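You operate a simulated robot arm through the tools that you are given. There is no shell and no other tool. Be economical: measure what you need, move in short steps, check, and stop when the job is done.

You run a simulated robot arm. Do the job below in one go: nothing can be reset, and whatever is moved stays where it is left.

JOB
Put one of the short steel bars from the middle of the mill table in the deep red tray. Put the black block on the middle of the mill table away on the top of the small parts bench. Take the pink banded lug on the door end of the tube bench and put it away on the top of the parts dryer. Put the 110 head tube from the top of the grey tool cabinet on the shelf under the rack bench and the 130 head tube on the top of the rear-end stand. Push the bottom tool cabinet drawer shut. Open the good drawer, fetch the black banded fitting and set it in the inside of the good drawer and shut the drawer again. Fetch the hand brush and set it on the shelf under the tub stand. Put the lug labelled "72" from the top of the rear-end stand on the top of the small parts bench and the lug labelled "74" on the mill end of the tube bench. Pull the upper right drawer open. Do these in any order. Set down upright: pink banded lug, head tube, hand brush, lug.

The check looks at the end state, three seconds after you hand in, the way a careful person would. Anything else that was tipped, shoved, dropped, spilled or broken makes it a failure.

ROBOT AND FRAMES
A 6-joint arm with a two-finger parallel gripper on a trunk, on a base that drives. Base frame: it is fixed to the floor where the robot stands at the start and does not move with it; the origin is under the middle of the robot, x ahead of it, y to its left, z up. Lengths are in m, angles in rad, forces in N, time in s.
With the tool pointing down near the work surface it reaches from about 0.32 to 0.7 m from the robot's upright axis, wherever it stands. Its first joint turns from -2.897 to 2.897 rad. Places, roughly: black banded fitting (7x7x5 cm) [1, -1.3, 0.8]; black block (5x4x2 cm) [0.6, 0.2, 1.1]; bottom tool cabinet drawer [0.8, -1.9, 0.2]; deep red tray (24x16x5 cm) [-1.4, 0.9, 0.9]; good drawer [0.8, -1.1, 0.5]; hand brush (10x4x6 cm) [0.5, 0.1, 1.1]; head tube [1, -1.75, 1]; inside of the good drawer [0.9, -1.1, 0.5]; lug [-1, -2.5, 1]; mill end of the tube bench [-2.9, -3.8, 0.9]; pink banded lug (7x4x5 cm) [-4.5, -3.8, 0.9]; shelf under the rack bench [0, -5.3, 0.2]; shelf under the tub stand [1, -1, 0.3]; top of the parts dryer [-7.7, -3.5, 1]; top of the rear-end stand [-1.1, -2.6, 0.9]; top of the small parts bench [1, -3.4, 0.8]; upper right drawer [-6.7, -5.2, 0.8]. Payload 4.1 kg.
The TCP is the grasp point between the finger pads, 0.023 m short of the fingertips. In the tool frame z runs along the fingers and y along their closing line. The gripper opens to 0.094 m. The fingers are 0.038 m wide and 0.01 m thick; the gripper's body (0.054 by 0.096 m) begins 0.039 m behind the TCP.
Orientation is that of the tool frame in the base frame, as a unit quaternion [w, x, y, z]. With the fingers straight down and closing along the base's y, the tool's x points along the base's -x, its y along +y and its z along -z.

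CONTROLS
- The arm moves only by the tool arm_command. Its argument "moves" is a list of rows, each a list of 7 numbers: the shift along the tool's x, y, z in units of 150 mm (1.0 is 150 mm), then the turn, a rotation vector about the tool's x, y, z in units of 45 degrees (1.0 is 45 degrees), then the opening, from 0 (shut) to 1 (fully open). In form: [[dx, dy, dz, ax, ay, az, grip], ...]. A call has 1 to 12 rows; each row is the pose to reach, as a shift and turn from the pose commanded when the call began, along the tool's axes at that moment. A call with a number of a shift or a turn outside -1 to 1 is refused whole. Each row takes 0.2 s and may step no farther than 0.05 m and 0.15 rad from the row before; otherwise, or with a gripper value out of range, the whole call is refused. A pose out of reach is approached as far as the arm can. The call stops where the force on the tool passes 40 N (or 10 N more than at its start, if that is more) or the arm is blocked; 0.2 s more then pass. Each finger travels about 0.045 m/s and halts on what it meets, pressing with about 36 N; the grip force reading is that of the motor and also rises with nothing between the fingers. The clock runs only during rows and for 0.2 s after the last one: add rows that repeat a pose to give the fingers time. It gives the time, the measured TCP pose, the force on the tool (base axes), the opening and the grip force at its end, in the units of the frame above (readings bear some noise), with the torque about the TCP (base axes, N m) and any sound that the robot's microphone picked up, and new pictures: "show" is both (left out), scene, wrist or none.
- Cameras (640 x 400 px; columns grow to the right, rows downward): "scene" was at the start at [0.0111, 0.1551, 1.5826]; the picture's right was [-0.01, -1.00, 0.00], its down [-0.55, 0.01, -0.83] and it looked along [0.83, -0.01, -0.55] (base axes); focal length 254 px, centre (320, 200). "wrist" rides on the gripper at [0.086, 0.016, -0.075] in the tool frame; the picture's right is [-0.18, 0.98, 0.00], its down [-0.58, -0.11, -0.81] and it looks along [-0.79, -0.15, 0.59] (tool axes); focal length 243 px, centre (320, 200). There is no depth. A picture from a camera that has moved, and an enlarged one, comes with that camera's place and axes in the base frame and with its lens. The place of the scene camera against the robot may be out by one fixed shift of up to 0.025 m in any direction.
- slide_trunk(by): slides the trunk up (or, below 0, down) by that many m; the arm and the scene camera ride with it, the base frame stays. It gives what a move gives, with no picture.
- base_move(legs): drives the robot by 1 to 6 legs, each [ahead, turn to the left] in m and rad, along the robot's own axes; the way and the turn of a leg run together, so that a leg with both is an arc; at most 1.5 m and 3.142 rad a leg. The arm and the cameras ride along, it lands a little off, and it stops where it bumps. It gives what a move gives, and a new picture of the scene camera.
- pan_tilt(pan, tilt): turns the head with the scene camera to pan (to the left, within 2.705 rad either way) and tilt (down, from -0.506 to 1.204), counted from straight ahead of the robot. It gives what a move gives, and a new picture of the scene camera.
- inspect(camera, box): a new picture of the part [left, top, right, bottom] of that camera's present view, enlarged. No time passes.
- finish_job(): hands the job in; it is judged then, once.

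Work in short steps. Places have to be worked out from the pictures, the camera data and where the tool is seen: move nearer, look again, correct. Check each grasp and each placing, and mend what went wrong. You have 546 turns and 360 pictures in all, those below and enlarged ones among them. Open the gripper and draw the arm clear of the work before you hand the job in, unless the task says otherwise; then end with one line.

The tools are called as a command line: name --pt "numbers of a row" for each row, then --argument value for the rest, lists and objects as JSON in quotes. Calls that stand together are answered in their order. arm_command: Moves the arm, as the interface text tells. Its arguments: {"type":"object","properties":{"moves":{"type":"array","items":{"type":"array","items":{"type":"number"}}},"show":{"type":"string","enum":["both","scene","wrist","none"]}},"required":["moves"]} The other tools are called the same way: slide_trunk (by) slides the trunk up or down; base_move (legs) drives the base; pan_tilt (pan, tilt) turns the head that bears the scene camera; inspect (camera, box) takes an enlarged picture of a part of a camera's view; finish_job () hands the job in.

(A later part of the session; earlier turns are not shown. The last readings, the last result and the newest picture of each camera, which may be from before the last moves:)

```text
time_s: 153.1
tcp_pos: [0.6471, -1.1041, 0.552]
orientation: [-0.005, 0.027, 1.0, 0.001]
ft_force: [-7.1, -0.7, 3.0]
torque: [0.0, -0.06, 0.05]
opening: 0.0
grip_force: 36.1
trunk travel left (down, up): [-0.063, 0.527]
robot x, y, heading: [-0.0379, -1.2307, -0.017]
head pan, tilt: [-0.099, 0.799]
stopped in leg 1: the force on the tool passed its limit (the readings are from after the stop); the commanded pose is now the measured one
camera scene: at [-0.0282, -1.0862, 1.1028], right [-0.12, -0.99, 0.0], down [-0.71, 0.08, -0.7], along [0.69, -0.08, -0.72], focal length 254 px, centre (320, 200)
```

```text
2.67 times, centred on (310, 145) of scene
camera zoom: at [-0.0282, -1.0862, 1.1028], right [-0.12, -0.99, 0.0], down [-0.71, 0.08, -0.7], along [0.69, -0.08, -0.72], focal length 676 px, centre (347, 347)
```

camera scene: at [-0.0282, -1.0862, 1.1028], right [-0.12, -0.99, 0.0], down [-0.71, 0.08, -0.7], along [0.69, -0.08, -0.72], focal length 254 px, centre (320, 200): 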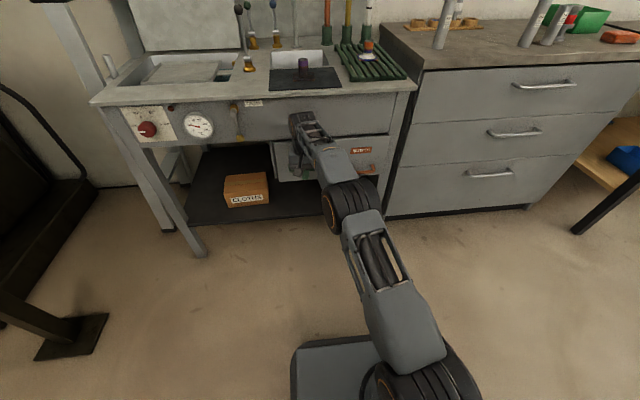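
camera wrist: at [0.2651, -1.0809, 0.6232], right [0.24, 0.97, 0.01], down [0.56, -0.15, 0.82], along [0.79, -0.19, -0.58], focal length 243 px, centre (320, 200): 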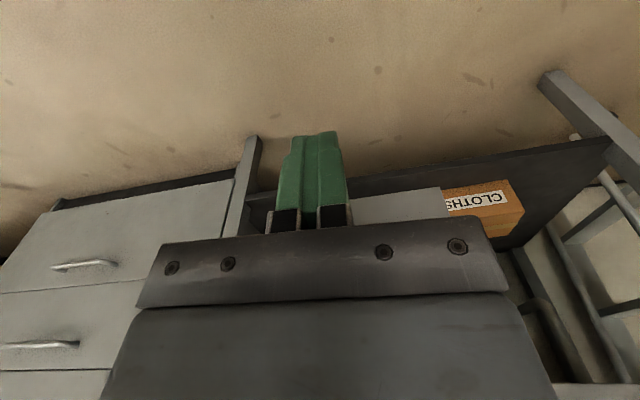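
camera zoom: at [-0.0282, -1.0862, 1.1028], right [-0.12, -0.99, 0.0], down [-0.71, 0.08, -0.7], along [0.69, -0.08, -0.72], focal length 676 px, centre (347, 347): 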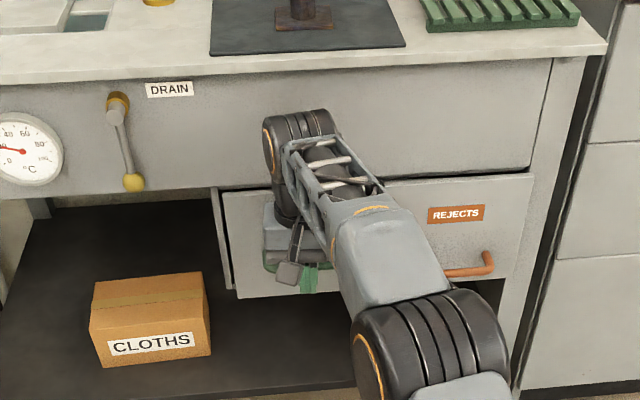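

Seems shut; back off to verify.

base_move --legs '[[-0.25, 0]]'

slide_trunk --by 0.35

pan_tilt --pan -0.05 --tilt 0.7

inspect --camera "scene" --box '[200, 120, 420, 270]'

```text
time_s: 155.0
tcp_pos: [0.3974, -1.1001, 0.5508]
orientation: [-0.005, 0.028, 1.0, 0.002]
ft_force: [-0.6, -0.2, -0.2]
torque: [-0.01, 0.02, 0.01]
opening: 0.0
grip_force: 36.3
trunk travel left (down, up): [-0.063, 0.527]
robot x, y, heading: [-0.2811, -1.231, -0.019]
head pan, tilt: [-0.099, 0.799]
camera scene: at [-0.278, -1.0813, 1.1029], right [-0.12, -0.99, 0.0], down [-0.71, 0.09, -0.7], along [0.69, -0.08, -0.72], focal length 254 px, centre (320, 200)
```

scene: 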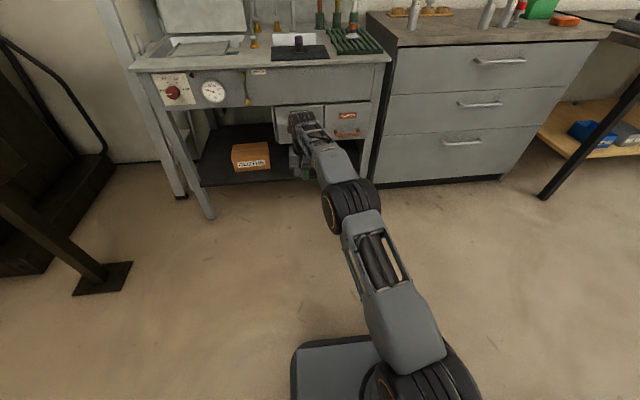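

```text
time_s: 158.4
tcp_pos: [0.3972, -1.1016, 0.8991]
orientation: [-0.005, 0.028, 1.0, 0.001]
ft_force: [0.0, -0.5, -0.4]
torque: [0.03, -0.02, -0.01]
opening: 0.0
grip_force: 35.9
trunk travel left (down, up): [-0.413, 0.177]
robot x, y, heading: [-0.2856, -1.2278, -0.021]
head pan, tilt: [-0.099, 0.799]
```

```text
time_s: 159.1
tcp_pos: [0.3992, -1.1002, 0.9004]
orientation: [-0.005, 0.027, 1.0, 0.001]
ft_force: [0.1, 0.1, 0.0]
torque: [-0.02, 0.02, -0.01]
opening: 0.0005
grip_force: 36.0
trunk travel left (down, up): [-0.413, 0.177]
robot x, y, heading: [-0.2846, -1.2292, -0.023]
head pan, tilt: [-0.051, 0.7]
camera scene: at [-0.2734, -1.0776, 1.4611], right [-0.07, -1.0, 0.0], down [-0.64, 0.05, -0.76], along [0.76, -0.06, -0.64], focal length 254 px, centre (320, 200)
```

scene: 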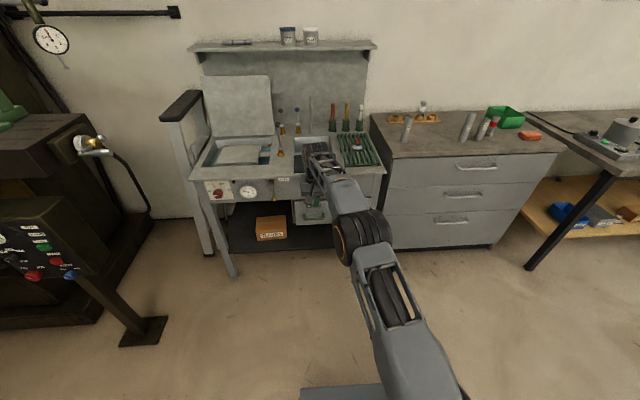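

```text
2.67 times, centred on (310, 195) of scene
camera zoom: at [-0.2734, -1.0776, 1.4611], right [-0.07, -1.0, 0.0], down [-0.64, 0.05, -0.76], along [0.76, -0.06, -0.64], focal length 676 px, centre (347, 213)
```

zoom: 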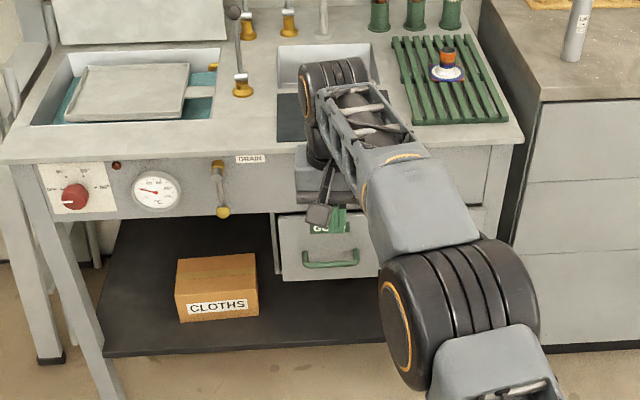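

The drawer looks shut. Next the brush: raise the arm and drive back to the mill (reversing north so the arm stays over free floor).

arm_command --pt "0 0 -0.25 0 0 0 0.5" --pt "0 0 -0.5 0 0 0 1" --pt "0 0 -0.75 0 0 0 1" --pt "0 0 -1 0 0 0 1" --show "none"

slide_trunk --by 0.177

base_move --legs '[[0, -1.55], [-1.23, 0], [0, 1.57], [0.2, 0]]'

```text
time_s: 160.1
tcp_pos: [0.3745, -1.1089, 1.0322]
orientation: [-0.007, 0.028, 1.0, 0.001]
ft_force: [0.0, 0.2, -0.4]
torque: [0.03, 0.07, -0.03]
opening: 0.0857
grip_force: 0.0
out of reach, approached as far as the arm can: row 2, 3, 4
trunk travel left (down, up): [-0.413, 0.177]
robot x, y, heading: [-0.2841, -1.2291, -0.022]
head pan, tilt: [-0.051, 0.7]
```

```text
time_s: 162.0
tcp_pos: [0.3737, -1.1099, 1.2081]
orientation: [-0.005, 0.028, 1.0, 0.001]
ft_force: [-0.7, -0.4, 0.0]
torque: [0.0, 0.0, 0.02]
opening: 0.094
grip_force: 0.1
trunk travel left (down, up): [-0.59, 0.0]
robot x, y, heading: [-0.2875, -1.2277, -0.024]
head pan, tilt: [-0.051, 0.7]
```

```text
time_s: 174.7
tcp_pos: [0.384, -0.1777, 1.2106]
orientation: [-0.001, 0.23, 0.973, -0.007]
ft_force: [-5.7, -13.8, 0.1]
torque: [-0.18, 0.09, 0.18]
opening: 0.0875
grip_force: 0.0
trunk travel left (down, up): [-0.59, 0.0]
robot x, y, heading: [-0.2674, -0.0258, -0.416]
head pan, tilt: [-0.051, 0.7]
stopped in leg 3: the force on the tool passed its limit (the readings are from after the stop); the commanded pose is now the measured one
camera scene: at [-0.1999, 0.1004, 1.6382], right [-0.45, -0.89, 0.0], down [-0.58, 0.29, -0.76], along [0.68, -0.34, -0.64], focal length 254 px, centre (320, 200)
```

scene: 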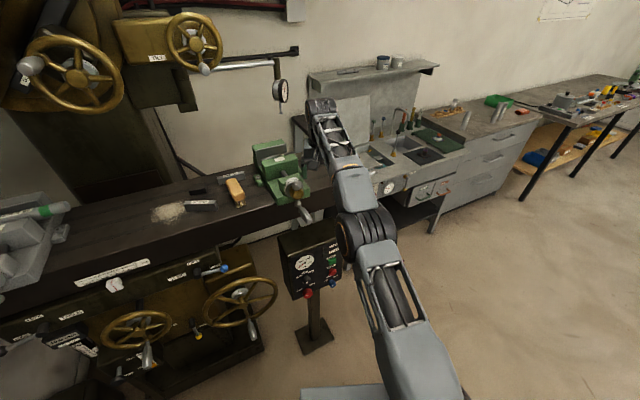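

The hand touched something near the vise. Rotate back a little and look.

base_move --legs '[[0, -0.2]]'

inspect --camera "scene" --box '[120, 80, 440, 280]'

inspect --camera "wrist" --box '[0, 0, 640, 400]'

```text
time_s: 175.8
tcp_pos: [0.3428, -0.2994, 1.2118]
orientation: [-0.001, 0.323, 0.946, -0.007]
ft_force: [0.2, 1.1, -0.5]
torque: [0.01, -0.04, 0.01]
opening: 0.094
grip_force: 0.0
trunk travel left (down, up): [-0.59, 0.0]
robot x, y, heading: [-0.2671, -0.0277, -0.609]
head pan, tilt: [-0.051, 0.7]
camera scene: at [-0.1741, 0.0818, 1.638], right [-0.61, -0.79, 0.0], down [-0.51, 0.39, -0.76], along [0.61, -0.47, -0.64], focal length 254 px, centre (320, 200)
```

scene: 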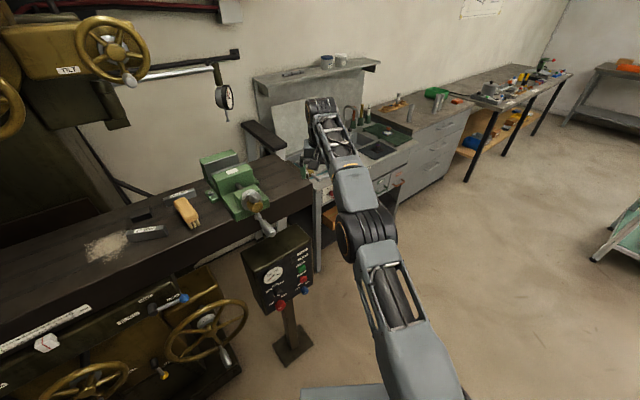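

```text
2.00 times, centred on (280, 180) of scene
camera zoom: at [-0.1741, 0.0818, 1.638], right [-0.61, -0.79, 0.0], down [-0.51, 0.39, -0.76], along [0.61, -0.47, -0.64], focal length 507 px, centre (400, 240)
```

zoom: 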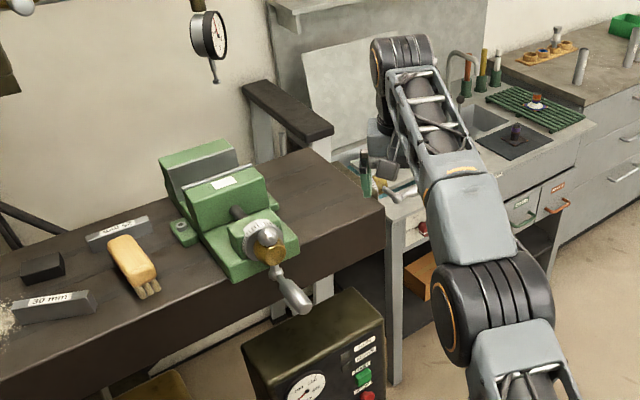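

```text
1.00 times, centred on (320, 200) of wrist
camera zoom: at [0.2849, -0.2317, 1.2845], right [0.75, 0.66, -0.01], down [0.4, -0.43, 0.81], along [0.53, -0.61, -0.59], focal length 243 px, centre (320, 200)
```

zoom: 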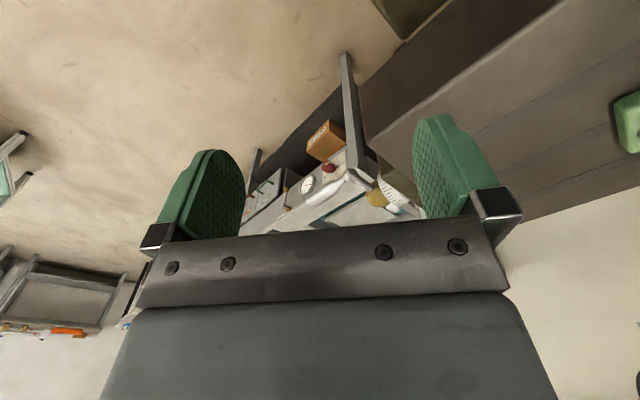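

Nothing changed on the vise. Retract the hand inward and up, as at the start pose.

arm_command --pt "0.25 0 -0.2 0 0 0 1" --pt "0.5 0 -0.4 0 0 0 1" --pt "0.75 0 -0.6 0 0 0 1" --pt "1 0 -0.8 0 0 0 1" --show "none"

arm_command --pt "0.25 0 -0.2 0 0 0 1" --pt "0.5 0 -0.4 0 0 0 1" --pt "0.75 0 -0.5 0 0 0 1" --pt "1 0 -0.5 0 0 0 1" --show "none"

```text
time_s: 176.8
tcp_pos: [0.2233, -0.2083, 1.3324]
orientation: [0.001, 0.323, 0.946, -0.006]
ft_force: [-0.2, 1.7, -0.3]
torque: [-0.01, 0.02, 0.02]
opening: 0.0941
grip_force: 0.0
trunk travel left (down, up): [-0.59, 0.0]
robot x, y, heading: [-0.268, -0.0268, -0.612]
head pan, tilt: [-0.051, 0.7]
```

```text
time_s: 177.8
tcp_pos: [0.1057, -0.1127, 1.4074]
orientation: [0.0, 0.323, 0.946, -0.007]
ft_force: [-0.2, -0.4, -0.3]
torque: [-0.01, -0.02, 0.01]
opening: 0.0941
grip_force: 0.1
trunk travel left (down, up): [-0.59, 0.0]
robot x, y, heading: [-0.2695, -0.0259, -0.606]
head pan, tilt: [-0.051, 0.7]
```

base_move --legs '[[0, 0.61], [0.2, 0]]'

inspect --camera "wrist" --box '[0, 0, 640, 400]'

```text
time_s: 181.1
tcp_pos: [0.2934, 0.1219, 1.4065]
orientation: [0.001, 0.022, 1.0, -0.007]
ft_force: [0.5, 0.9, 0.5]
torque: [0.02, 0.02, 0.01]
opening: 0.0939
grip_force: 0.1
trunk travel left (down, up): [-0.59, 0.0]
robot x, y, heading: [-0.0659, -0.0271, 0.006]
head pan, tilt: [-0.051, 0.7]
camera scene: at [-0.058, 0.1278, 1.6379], right [-0.04, -1.0, 0.0], down [-0.64, 0.03, -0.76], along [0.76, -0.03, -0.64], focal length 254 px, centre (320, 200)
```

scene: 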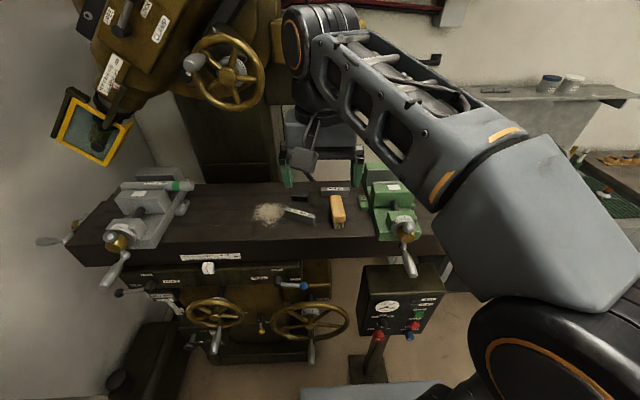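

```text
1.00 times, centred on (320, 200) of wrist
camera zoom: at [0.2072, 0.1436, 1.48], right [0.23, 0.97, -0.01], down [0.57, -0.12, 0.81], along [0.79, -0.19, -0.59], focal length 243 px, centre (320, 200)
```

zoom: 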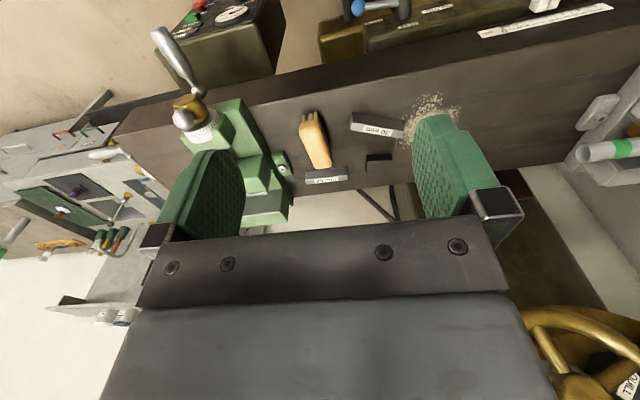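

Table seems higher than I thought (brush top ≈1.15). Move to hover near the brush with a 40° forward tilt.

arm_command --pt "-0.16 -0.06 0.07 0 -0.148 -0.03 1" --pt "-0.33 -0.12 0.14 0 -0.296 -0.055 1" --pt "-0.5 -0.18 0.2 0 -0.444 -0.08 1" --pt "-0.66 -0.24 0.27 0 -0.592 -0.11 1" --pt "-0.83 -0.3 0.33 0 -0.74 -0.14 1" --pt "-1 -0.35 0.4 0 -0.889 -0.166 1" --show "both"

```text
time_s: 182.5
tcp_pos: [0.4399, 0.0624, 1.3479]
orientation: [0.344, -0.046, 0.938, -0.014]
ft_force: [0.1, 0.1, -0.2]
torque: [0.03, 0.01, -0.01]
opening: 0.0937
grip_force: 0.0
trunk travel left (down, up): [-0.59, 0.0]
robot x, y, heading: [-0.0633, -0.0219, 0.008]
head pan, tilt: [-0.051, 0.7]
camera scene: at [-0.0588, 0.1276, 1.6379], right [-0.04, -1.0, 0.0], down [-0.64, 0.03, -0.76], along [0.76, -0.03, -0.64], focal length 254 px, centre (320, 200)
camera wrist: at [0.3242, 0.0709, 1.3472], right [0.06, 1.0, 0.06], down [-0.07, -0.06, 1.0], along [1.0, -0.07, 0.07], focal length 243 px, centre (320, 200)
```

scene: 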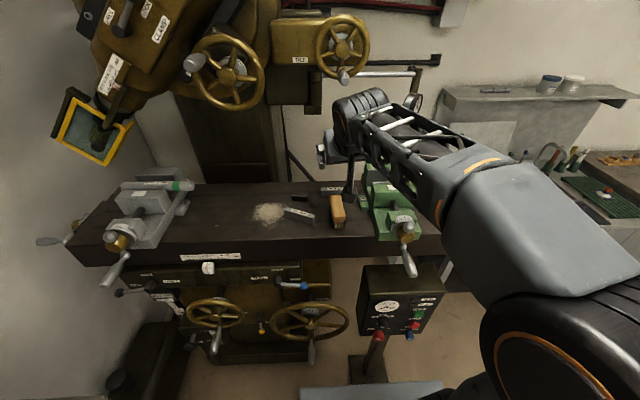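
wrist: 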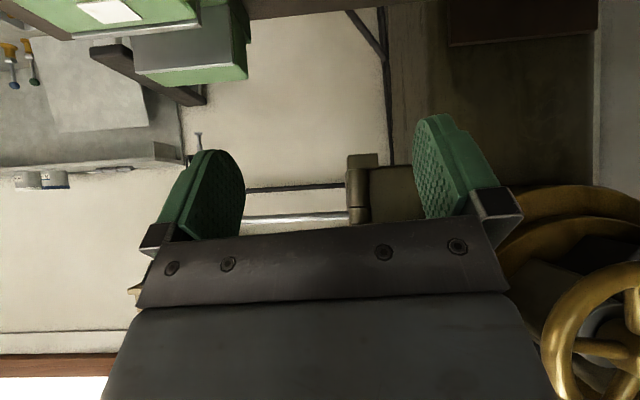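

inspect --camera "scene" --box '[240, 90, 440, 250]'

```text
2.50 times, centred on (340, 170) of scene
camera zoom: at [-0.0588, 0.1276, 1.6379], right [-0.04, -1.0, 0.0], down [-0.64, 0.03, -0.76], along [0.76, -0.03, -0.64], focal length 634 px, centre (270, 275)
```

zoom: 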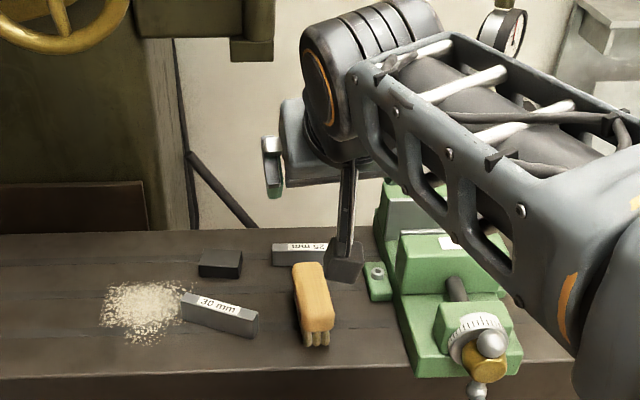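

The tilt blinds the wrist camera; the hand is short enough to fit vertically under the stand, so I return to vertical and refine the brush location.

arm_command --pt "0 0 0 0 0.148 0 0.8" --pt "0 0 0 0 0.296 0 0.8" --pt "0 0 0 0 0.444 0 0.8" --pt "0 0 0 0 0.592 0 0.8" --pt "0 0 0 0 0.74 0 0.8" --pt "0 0 0 0 0.889 0 0.8" --show "wrist"

```text
time_s: 183.9
tcp_pos: [0.4412, 0.0628, 1.3477]
orientation: [0.0, -0.038, 0.999, -0.028]
ft_force: [0.4, -0.7, 0.0]
torque: [-0.01, 0.0, 0.02]
opening: 0.0753
grip_force: 0.1
trunk travel left (down, up): [-0.59, 0.0]
robot x, y, heading: [-0.0638, -0.0257, 0.006]
head pan, tilt: [-0.051, 0.7]
camera wrist: at [0.3526, 0.0768, 1.4212], right [0.11, 0.99, -0.06], down [0.59, -0.02, 0.81], along [0.8, -0.12, -0.58], focal length 243 px, centre (320, 200)
```

wrist: 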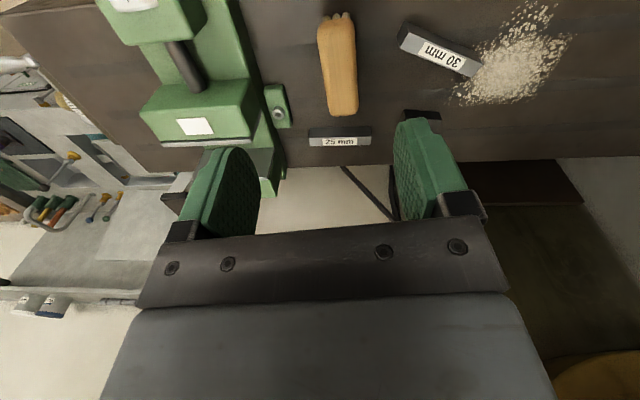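

Correct a small roll, move over the brush, and descend partway with opening 0.065.

arm_command --pt "-0.1 0.01 0.2 -0.07 0 0 0.7" --pt "-0.2 0.02 0.4 -0.07 0 0 0.7" --pt "-0.28 0.02 0.6 -0.07 0 0 0.7" --pt "-0.28 0.02 0.8 -0.07 0 0 0.7" --show "both"

```text
time_s: 184.9
tcp_pos: [0.4819, 0.0608, 1.229]
orientation: [0.0, -0.038, 0.999, -0.001]
ft_force: [-0.6, 0.6, 0.0]
torque: [-0.01, -0.02, -0.01]
opening: 0.0659
grip_force: 0.1
trunk travel left (down, up): [-0.59, 0.0]
robot x, y, heading: [-0.0628, -0.0229, 0.006]
head pan, tilt: [-0.051, 0.7]
camera scene: at [-0.0588, 0.1277, 1.6379], right [-0.04, -1.0, 0.0], down [-0.64, 0.03, -0.76], along [0.76, -0.03, -0.64], focal length 254 px, centre (320, 200)
camera wrist: at [0.394, 0.0714, 1.3024], right [0.11, 0.99, 0.0], down [0.59, -0.06, 0.81], along [0.8, -0.09, -0.59], focal length 243 px, centre (320, 200)
```

scene: 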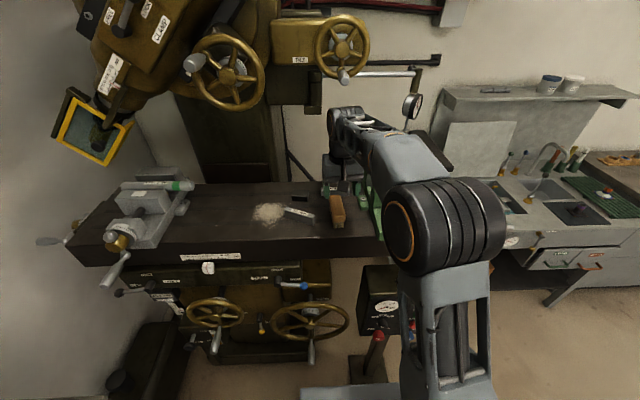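
wrist: 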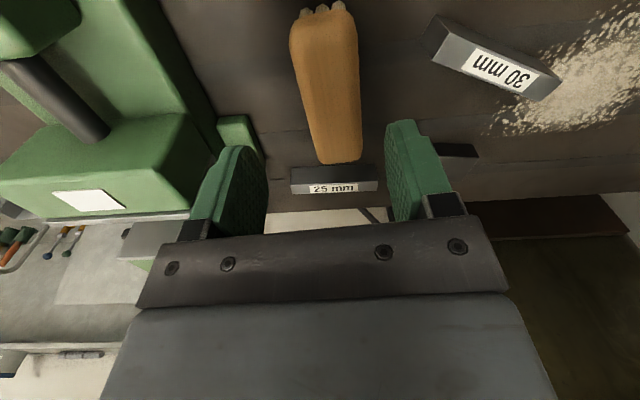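

Brush top ≈1.157, centre (0.485, 0.068). Descend and grasp.

arm_command --pt "-0.02 0.05 0.2 0 0 0 0.7" --pt "-0.02 0.05 0.4 0 0 0 0.7" --pt "-0.02 0.05 0.55 0 0 0 0.7" --pt "-0.02 0.05 0.64 0 0 0 0.7" --show "wrist"

```text
time_s: 186.0
tcp_pos: [0.4846, 0.0695, 1.1436]
orientation: [0.011, -0.038, 0.999, 0.0]
ft_force: [-5.2, -0.2, 16.1]
torque: [-0.33, 0.33, -0.14]
opening: 0.0657
grip_force: 0.0
trunk travel left (down, up): [-0.59, 0.0]
robot x, y, heading: [-0.0659, -0.0221, 0.011]
head pan, tilt: [-0.051, 0.7]
stopped in row 4: the force on the tool passed its limit (the readings are from after the stop); the commanded pose is now the measured one
camera wrist: at [0.396, 0.0805, 1.2151], right [0.11, 0.99, 0.0], down [0.57, -0.06, 0.82], along [0.81, -0.09, -0.57], focal length 243 px, centre (320, 200)
```

wrist: 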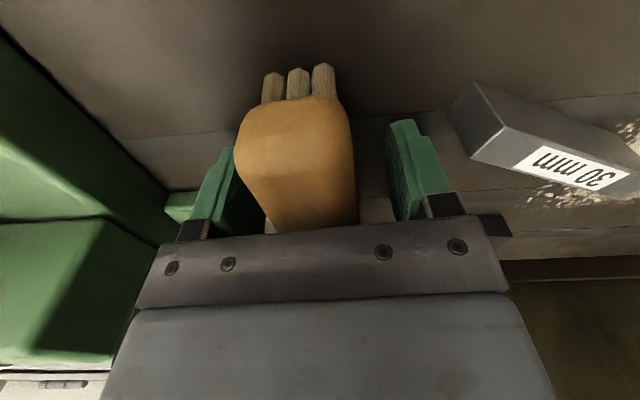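

Contact slightly early; raise 6 mm and close.

arm_command --pt "0 0 -0.04 0 0 0 0.7" --pt "0 0 -0.04 0 0 0 0.3" --pt "0 0 -0.04 0 0 0 0.3" --pt "0 0 -0.04 0 0 0 0.3" --pt "0 0 -0.04 0 0 0 0.3" --pt "0 0 -0.04 0 0 0 0.3" --show "wrist"

```text
time_s: 187.4
tcp_pos: [0.4876, 0.0703, 1.1459]
orientation: [0.008, -0.039, 0.999, 0.0]
ft_force: [0.3, -0.7, -0.1]
torque: [-0.01, 0.02, 0.04]
opening: 0.0351
grip_force: 36.0
trunk travel left (down, up): [-0.59, 0.0]
robot x, y, heading: [-0.0629, -0.0245, 0.006]
head pan, tilt: [-0.051, 0.7]
camera wrist: at [0.3982, 0.0809, 1.2187], right [0.11, 0.99, 0.0], down [0.57, -0.06, 0.82], along [0.81, -0.09, -0.58], focal length 243 px, centre (320, 200)
```

wrist: 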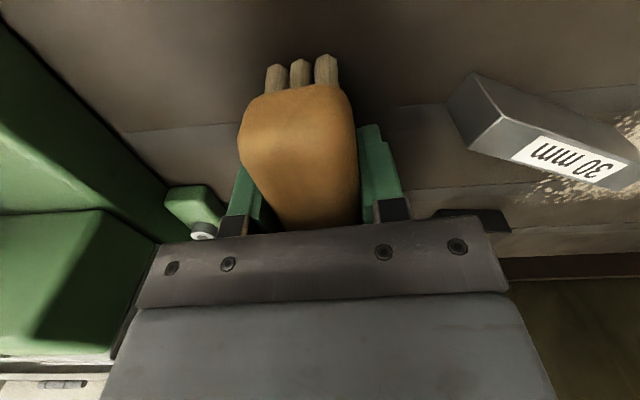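

Gripped (0.035). Lift and check.

arm_command --pt "0 0 -0.2 0 0 0 0.3" --pt "0 0 -0.5 0 0 0 0.3" --pt "0 0 -0.8 0 0 0 0.3" --pt "0.3 0 -1 0 0 0 0.3" --pt "0.6 0 -1 0 0 0 0.3" --show "both"

```text
refused: row 4 steps farther than a row can; nothing moved
```

arm_command --pt "0 0 -0.2 0 0 0 0.3" --pt "0 0 -0.5 0 0 0 0.3" --pt "0 0 -0.8 0 0 0 0.3" --pt "0.2 0 -1 0 0 0 0.3" --pt "0.5 0 -1 0 0 0 0.3" --show "both"

```text
time_s: 188.6
tcp_pos: [0.4055, 0.0623, 1.2968]
orientation: [0.01, -0.04, 0.999, 0.001]
ft_force: [0.5, -0.3, -1.8]
torque: [0.0, -0.02, -0.03]
opening: 0.0355
grip_force: 36.2
trunk travel left (down, up): [-0.59, 0.0]
robot x, y, heading: [-0.068, -0.0301, 0.008]
head pan, tilt: [-0.051, 0.7]
camera scene: at [-0.0605, 0.1275, 1.6379], right [-0.04, -1.0, 0.0], down [-0.64, 0.03, -0.77], along [0.76, -0.03, -0.64], focal length 254 px, centre (320, 200)
camera wrist: at [0.3159, 0.0722, 1.3692], right [0.11, 0.99, 0.0], down [0.57, -0.06, 0.82], along [0.81, -0.09, -0.58], focal length 243 px, centre (320, 200)
```

scene: 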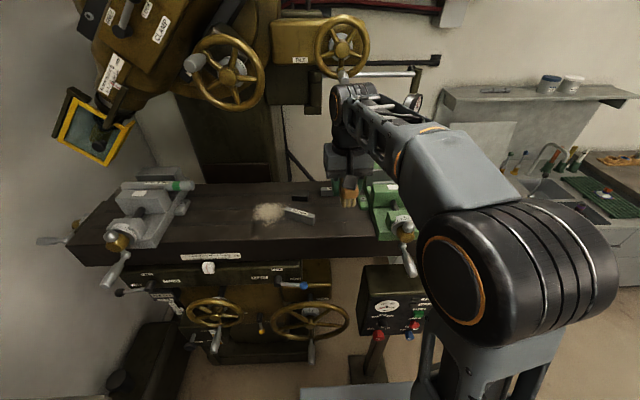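
wrist: 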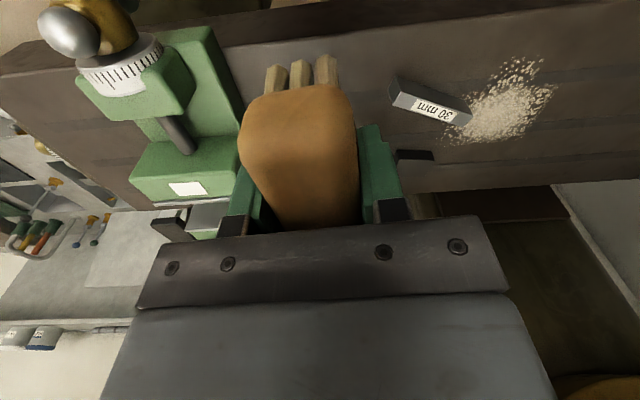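

Brush is held well. Drive to the tub stand's left part.

base_move --legs '[[-0.2, 0], [0, -1.58], [0.77, 0], [0, 1.57]]'

slide_trunk --by -0.4

slide_trunk --by -0.15

pan_tilt --pan 0.05 --tilt 0.6

```text
time_s: 201.4
tcp_pos: [0.2422, -0.691, 1.2962]
orientation: [0.009, -0.043, 0.999, 0.0]
ft_force: [-0.9, 0.3, -0.7]
torque: [-0.01, 0.02, -0.01]
opening: 0.0355
grip_force: 35.8
trunk travel left (down, up): [-0.59, 0.0]
robot x, y, heading: [-0.2315, -0.7804, 0.019]
head pan, tilt: [-0.051, 0.7]
camera scene: at [-0.2249, -0.628, 1.6379], right [-0.03, -1.0, 0.0], down [-0.64, 0.02, -0.76], along [0.76, -0.03, -0.64], focal length 254 px, centre (320, 200)
```

scene: 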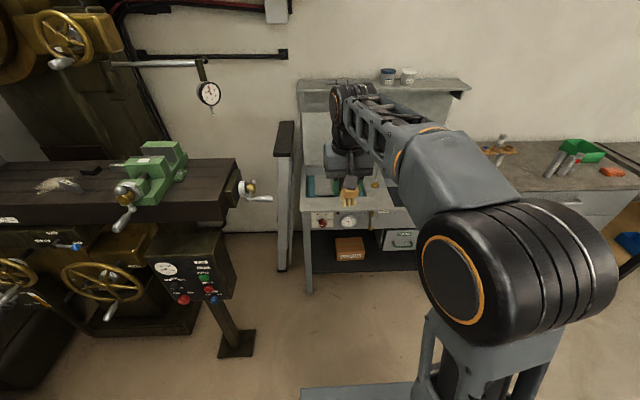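

```text
time_s: 205.2
tcp_pos: [0.2408, -0.6894, 0.8953]
orientation: [0.009, -0.044, 0.999, 0.001]
ft_force: [-0.5, 0.3, -0.8]
torque: [-0.01, 0.0, -0.02]
opening: 0.0353
grip_force: 36.0
trunk travel left (down, up): [-0.19, 0.4]
robot x, y, heading: [-0.2284, -0.7839, 0.016]
head pan, tilt: [-0.051, 0.7]
```

```text
time_s: 207.0
tcp_pos: [0.2417, -0.6905, 0.7465]
orientation: [0.009, -0.044, 0.999, 0.001]
ft_force: [0.4, -0.6, -1.3]
torque: [-0.03, 0.02, -0.01]
opening: 0.0355
grip_force: 35.8
trunk travel left (down, up): [-0.04, 0.55]
robot x, y, heading: [-0.2306, -0.7805, 0.019]
head pan, tilt: [-0.051, 0.7]
```

```text
time_s: 207.7
tcp_pos: [0.2421, -0.6892, 0.7467]
orientation: [0.008, -0.043, 0.999, 0.0]
ft_force: [0.2, -0.3, -1.8]
torque: [-0.02, 0.0, 0.01]
opening: 0.0354
grip_force: 35.5
trunk travel left (down, up): [-0.04, 0.55]
robot x, y, heading: [-0.2291, -0.7831, 0.015]
head pan, tilt: [0.051, 0.6]
camera scene: at [-0.2216, -0.6194, 1.0965], right [0.07, -1.0, 0.0], down [-0.56, -0.04, -0.82], along [0.82, 0.06, -0.57], focal length 254 px, centre (320, 200)
```

scene: 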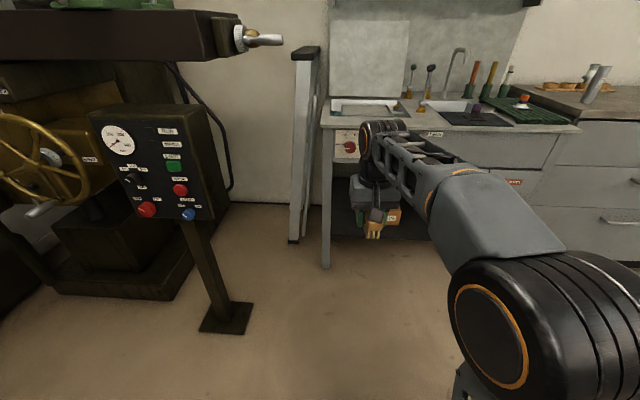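

Lower the hand to shelf level (outside) and look again.

arm_command --pt "-0.2 0 0.25 -0.01 0 0 0.3" --pt "-0.4 0 0.5 -0.02 0 0 0.3" --pt "-0.6 0 0.75 -0.02 0 0 0.3" --pt "-0.8 0 1 -0.02 0 0 0.3" --show "none"

arm_command --pt "0 0 0.25 0 0 0 0.3" --pt "0 0 0.5 0 0 0 0.3" --pt "0 0 0.75 0 0 0 0.3" --pt "0 0 1 0 0 0 0.3" --show "both"

```text
time_s: 208.7
tcp_pos: [0.3652, -0.6802, 0.5995]
orientation: [0.01, -0.044, 0.999, 0.009]
ft_force: [-0.4, 0.2, -0.4]
torque: [0.0, 0.03, -0.01]
opening: 0.0352
grip_force: 35.8
trunk travel left (down, up): [-0.04, 0.55]
robot x, y, heading: [-0.2263, -0.7827, 0.016]
head pan, tilt: [0.051, 0.6]
```

```text
time_s: 209.7
tcp_pos: [0.3641, -0.675, 0.4487]
orientation: [0.008, -0.043, 0.999, 0.008]
ft_force: [-0.3, 0.1, -0.6]
torque: [0.01, -0.04, -0.03]
opening: 0.0351
grip_force: 35.8
trunk travel left (down, up): [-0.04, 0.55]
robot x, y, heading: [-0.2299, -0.7789, 0.019]
head pan, tilt: [0.051, 0.6]
camera scene: at [-0.2218, -0.6194, 1.0966], right [0.07, -1.0, 0.0], down [-0.56, -0.04, -0.83], along [0.82, 0.06, -0.56], focal length 254 px, centre (320, 200)
camera wrist: at [0.2756, -0.6659, 0.522], right [0.1, 0.99, 0.02], down [0.58, -0.07, 0.81], along [0.81, -0.07, -0.58], focal length 243 px, centre (320, 200)
```

scene: 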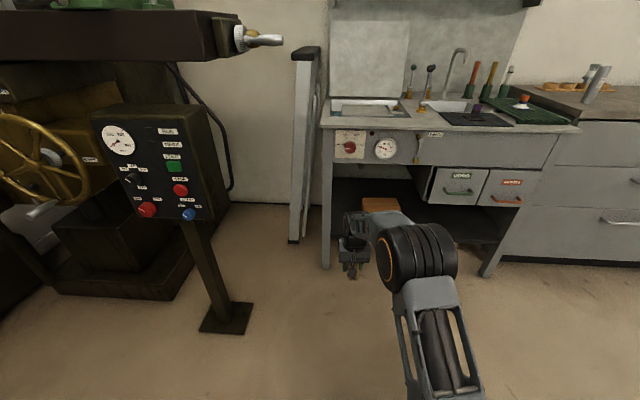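
wrist: 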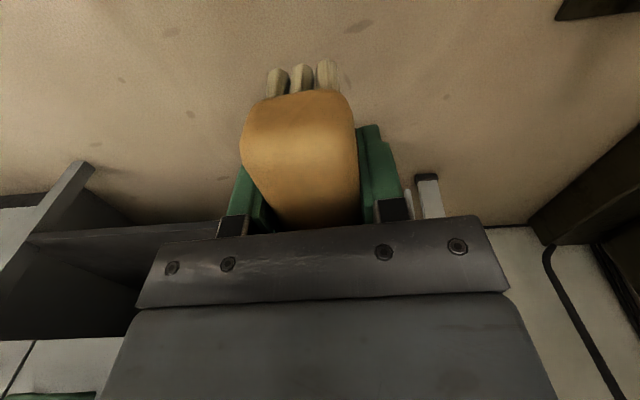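

inspect --camera "scene" --box '[300, 120, 540, 290]'

```text
2.35 times, centred on (420, 205) of scene
camera zoom: at [-0.2218, -0.6194, 1.0966], right [0.07, -1.0, 0.0], down [-0.56, -0.04, -0.83], along [0.82, 0.06, -0.56], focal length 597 px, centre (85, 188)
```

zoom: 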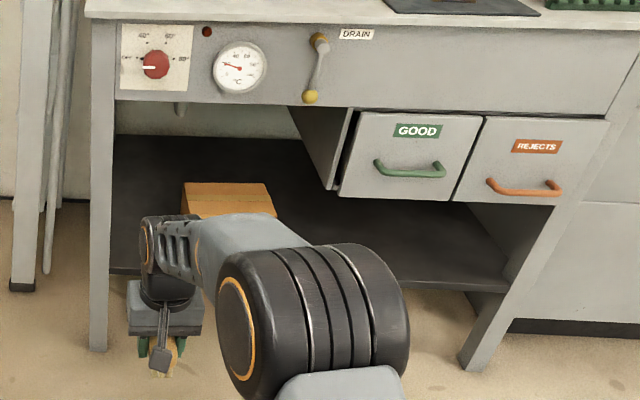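

Drawers look flush. The gap between the leg (y≈-0.595) and the box (y≈-0.74) is centred near -0.667; the TCP is well aligned. Lower to 0.375 and drive in.

arm_command --pt "0 0 0.25 0 0 0 0.3" --pt "0 0 0.5 0 0 0 0.3" --show "none"

base_move --legs '[[0.27, 0]]'

inspect --camera "wrist" --box '[0, 0, 640, 400]'

```text
time_s: 210.2
tcp_pos: [0.3674, -0.6754, 0.3712]
orientation: [0.009, -0.044, 0.999, 0.008]
ft_force: [0.6, 0.2, -0.2]
torque: [-0.01, 0.0, 0.0]
opening: 0.0354
grip_force: 35.7
trunk travel left (down, up): [-0.04, 0.55]
robot x, y, heading: [-0.2306, -0.7823, 0.019]
head pan, tilt: [0.051, 0.6]
```

```text
time_s: 212.1
tcp_pos: [0.6352, -0.6768, 0.3718]
orientation: [0.009, -0.038, 0.999, 0.008]
ft_force: [-0.1, -0.7, -0.2]
torque: [-0.02, 0.0, -0.01]
opening: 0.0356
grip_force: 36.3
trunk travel left (down, up): [-0.04, 0.55]
robot x, y, heading: [0.037, -0.777, 0.002]
head pan, tilt: [0.051, 0.6]
camera scene: at [0.0466, -0.6164, 1.0965], right [0.06, -1.0, 0.0], down [-0.56, -0.03, -0.83], along [0.82, 0.05, -0.56], focal length 254 px, centre (320, 200)
```

scene: 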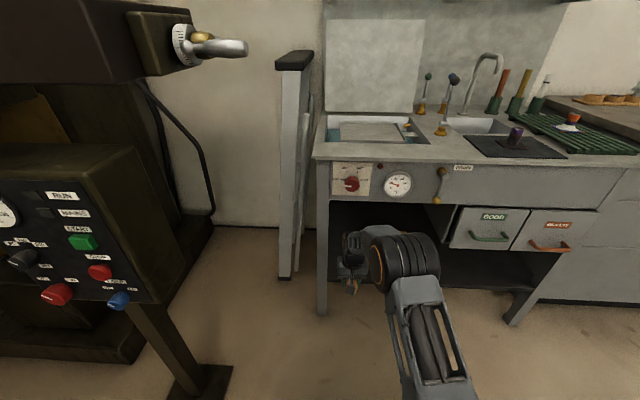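

```text
1.00 times, centred on (320, 200) of wrist
camera zoom: at [0.5456, -0.6686, 0.4442], right [0.11, 0.99, 0.02], down [0.58, -0.08, 0.81], along [0.81, -0.08, -0.58], focal length 243 px, centre (320, 200)
```

zoom: 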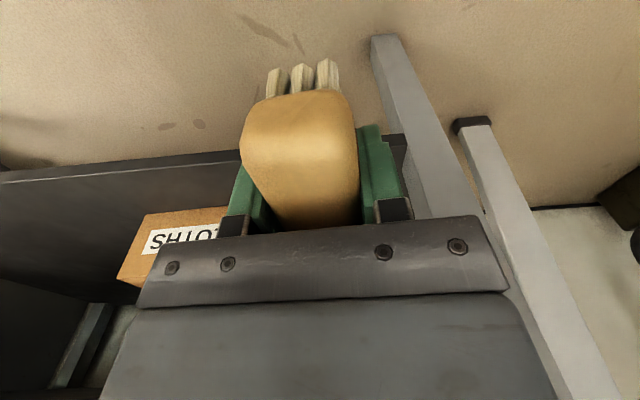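

Clearances fine (leg inner edge ≈ -0.611, box edge ≈ -0.758). Drive in 15 cm more.

base_move --legs '[[0.15, 0]]'

inspect --camera "wrist" --box '[0, 0, 640, 400]'

```text
time_s: 213.7
tcp_pos: [0.7645, -0.6751, 0.3552]
orientation: [-0.016, -0.041, 0.999, 0.005]
ft_force: [-0.2, -0.4, -0.4]
torque: [0.0, 0.01, -0.02]
opening: 0.0352
grip_force: 36.5
trunk travel left (down, up): [-0.04, 0.55]
robot x, y, heading: [0.1843, -0.773, 0.015]
head pan, tilt: [0.051, 0.6]
stopped in leg 1: the robot was blocked; the commanded pose is now the measured one
camera scene: at [0.1933, -0.6151, 1.0969], right [0.06, -1.0, 0.0], down [-0.56, -0.04, -0.83], along [0.82, 0.05, -0.56], focal length 254 px, centre (320, 200)
```

scene: 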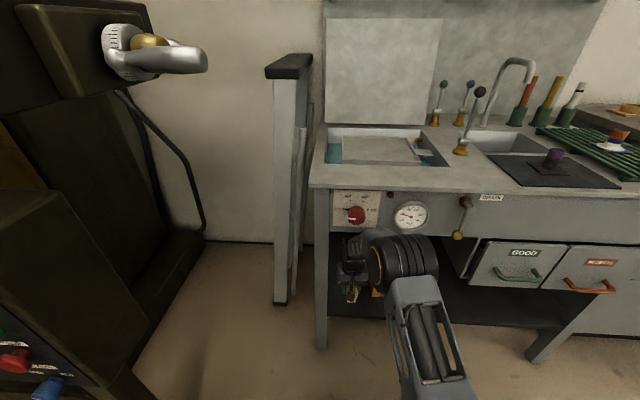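

```text
1.00 times, centred on (320, 200) of wrist
camera zoom: at [0.6792, -0.6657, 0.4323], right [0.1, 0.99, 0.01], down [0.61, -0.07, 0.79], along [0.78, -0.08, -0.62], focal length 243 px, centre (320, 200)
```

zoom: 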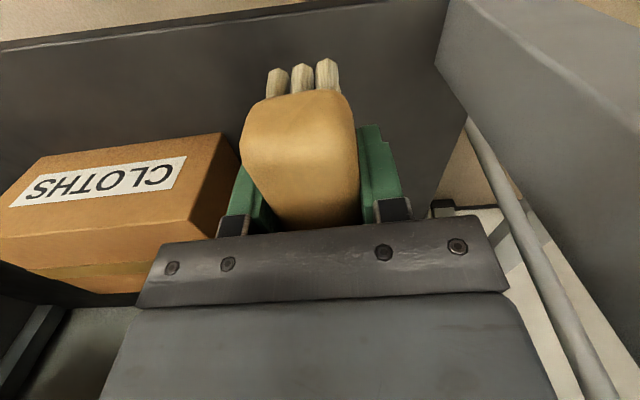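

The wrist likely touched the apron underside, but the brush is already over the shelf (x 0.715–0.815). Level the tool and lower gently here.

arm_command --pt "0 0 0.03 0 -0.02 0 0.3" --pt "0 0 0.06 0 -0.04 0 0.3" --pt "0 0 0.1 0 -0.04 0 0.3" --pt "0 0 0.14 0 -0.04 0 0.3" --show "wrist"

```text
time_s: 214.7
tcp_pos: [0.765, -0.6748, 0.3362]
orientation: [0.001, -0.041, 0.999, 0.006]
ft_force: [0.1, -0.2, -0.2]
torque: [0.03, 0.01, 0.03]
opening: 0.0354
grip_force: 35.9
trunk travel left (down, up): [-0.04, 0.55]
robot x, y, heading: [0.1857, -0.7769, 0.013]
head pan, tilt: [0.051, 0.6]
camera wrist: at [0.6764, -0.6661, 0.4087], right [0.1, 0.99, 0.01], down [0.59, -0.07, 0.81], along [0.8, -0.07, -0.59], focal length 243 px, centre (320, 200)
```

wrist: 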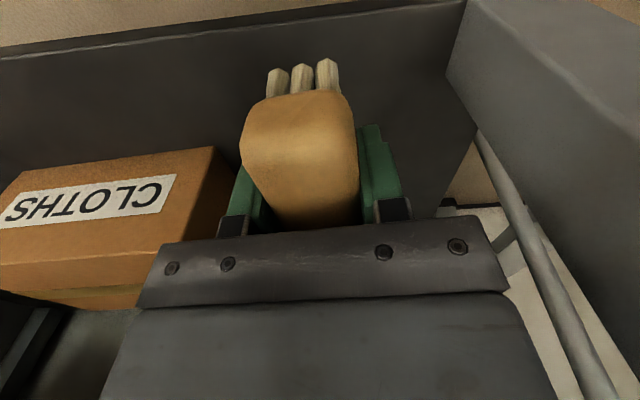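

The brush's near end is about at the shelf's front edge; try to push 4–5 cm further in with the arm at this lower height.

arm_command --pt "-0.1 0 0 0 0 0 0.3" --pt "-0.2 0 0 0 0 0 0.3" --pt "-0.3 0 0 0 0 0 0.3" --show "both"

```text
time_s: 215.4
tcp_pos: [0.8084, -0.6714, 0.333]
orientation: [0.0, -0.042, 0.999, 0.006]
ft_force: [-0.1, 0.5, 0.2]
torque: [0.05, 0.0, 0.02]
opening: 0.0355
grip_force: 35.4
trunk travel left (down, up): [-0.04, 0.55]
robot x, y, heading: [0.1893, -0.7767, 0.013]
head pan, tilt: [0.051, 0.6]
camera scene: at [0.1932, -0.6151, 1.0965], right [0.06, -1.0, 0.0], down [-0.56, -0.04, -0.83], along [0.82, 0.05, -0.56], focal length 254 px, centre (320, 200)
camera wrist: at [0.7207, -0.6621, 0.4077], right [0.1, 0.99, 0.01], down [0.59, -0.07, 0.81], along [0.8, -0.07, -0.59], focal length 243 px, centre (320, 200)
```

scene: 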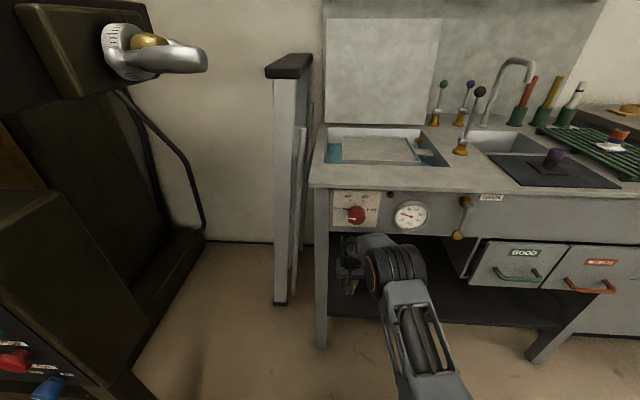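
wrist: 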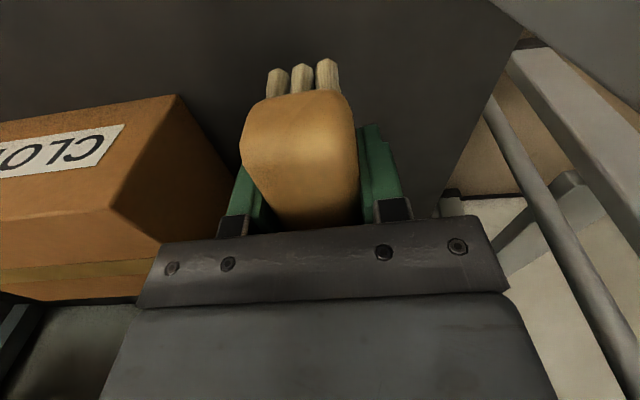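

Now well inside. Lower to contact.

arm_command --pt "0 0 0.03 0 0 0 0.3" --pt "0 0 0.06 0 0 0 0.3" --pt "0 0 0.09 0 0 0 0.3" --pt "0 0 0.12 0 0 0 0.3" --pt "0 0 0.15 0 0 0 0.3" --pt "0 0 0.18 0 0 0 0.3" --pt "0 0 0.21 0 0 0 0.3" --show "wrist"

```text
time_s: 217.1
tcp_pos: [0.8098, -0.672, 0.3043]
orientation: [0.001, -0.041, 0.999, 0.006]
ft_force: [0.0, 0.2, -1.1]
torque: [-0.02, 0.0, 0.03]
opening: 0.0353
grip_force: 36.0
trunk travel left (down, up): [-0.04, 0.55]
robot x, y, heading: [0.1829, -0.7772, 0.013]
head pan, tilt: [0.051, 0.6]
camera wrist: at [0.7222, -0.6629, 0.3779], right [0.1, 0.99, 0.01], down [0.59, -0.07, 0.81], along [0.8, -0.07, -0.59], focal length 243 px, centre (320, 200)
```

wrist: 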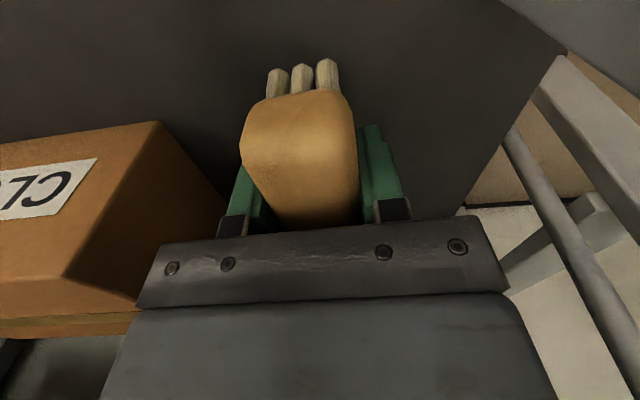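

arm_command --pt "0 0 0.04 0 0 0 0.3" --pt "0 0 0.08 0 0 0 0.3" --pt "0 0 0.12 0 0 0 0.3" --pt "0 0 0.16 0 0 0 0.3" --pt "0 0 0.2 0 0 0 0.3" --pt "0 0 0.24 0 0 0 0.3" --show "wrist"

```text
time_s: 218.2
tcp_pos: [0.8132, -0.6704, 0.2831]
orientation: [0.005, -0.041, 0.999, 0.006]
ft_force: [-8.8, -1.3, 18.9]
torque: [-0.36, 0.12, -0.24]
opening: 0.0353
grip_force: 36.2
trunk travel left (down, up): [-0.04, 0.55]
robot x, y, heading: [0.183, -0.7741, 0.014]
head pan, tilt: [0.051, 0.6]
stopped in row 5: the force on the tool passed its limit (the readings are from after the stop); the commanded pose is now the measured one
camera wrist: at [0.724, -0.6606, 0.3566], right [0.1, 0.99, 0.01], down [0.58, -0.07, 0.81], along [0.81, -0.07, -0.58], focal length 243 px, centre (320, 200)
```

wrist: 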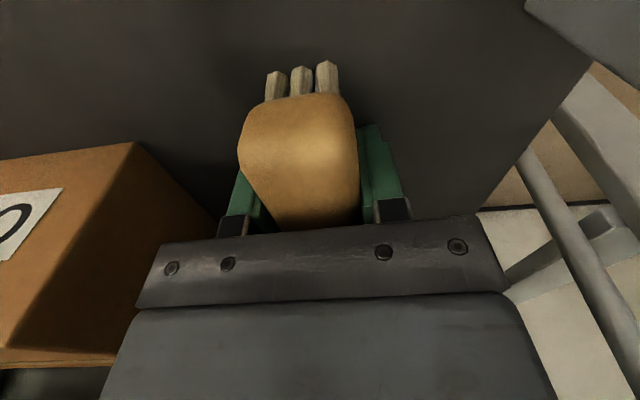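

Contact. Release and rise.

arm_command --pt "0 0 -0.015 0 0 0 0.4" --pt "0 0 -0.015 0 0 0 0.6" --pt "0 0 -0.015 0 0 0 0.6" --pt "0 0 -0.015 0 0 0 0.6" --pt "0 0 -0.2 0 0 0 0.6" --pt "0 0 -0.35 0 0 0 0.6" --show "wrist"

```text
time_s: 219.6
tcp_pos: [0.8116, -0.6717, 0.3333]
orientation: [0.003, -0.041, 0.999, 0.006]
ft_force: [-0.6, -0.2, -0.1]
torque: [0.0, 0.02, -0.03]
opening: 0.0564
grip_force: 0.1
trunk travel left (down, up): [-0.04, 0.55]
robot x, y, heading: [0.1871, -0.7742, 0.012]
head pan, tilt: [0.051, 0.6]
camera wrist: at [0.723, -0.6618, 0.4065], right [0.1, 0.99, 0.01], down [0.58, -0.07, 0.81], along [0.81, -0.07, -0.59], focal length 243 px, centre (320, 200)
```

wrist: 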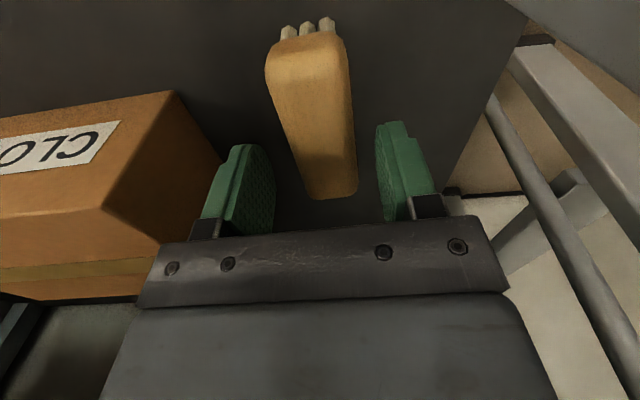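

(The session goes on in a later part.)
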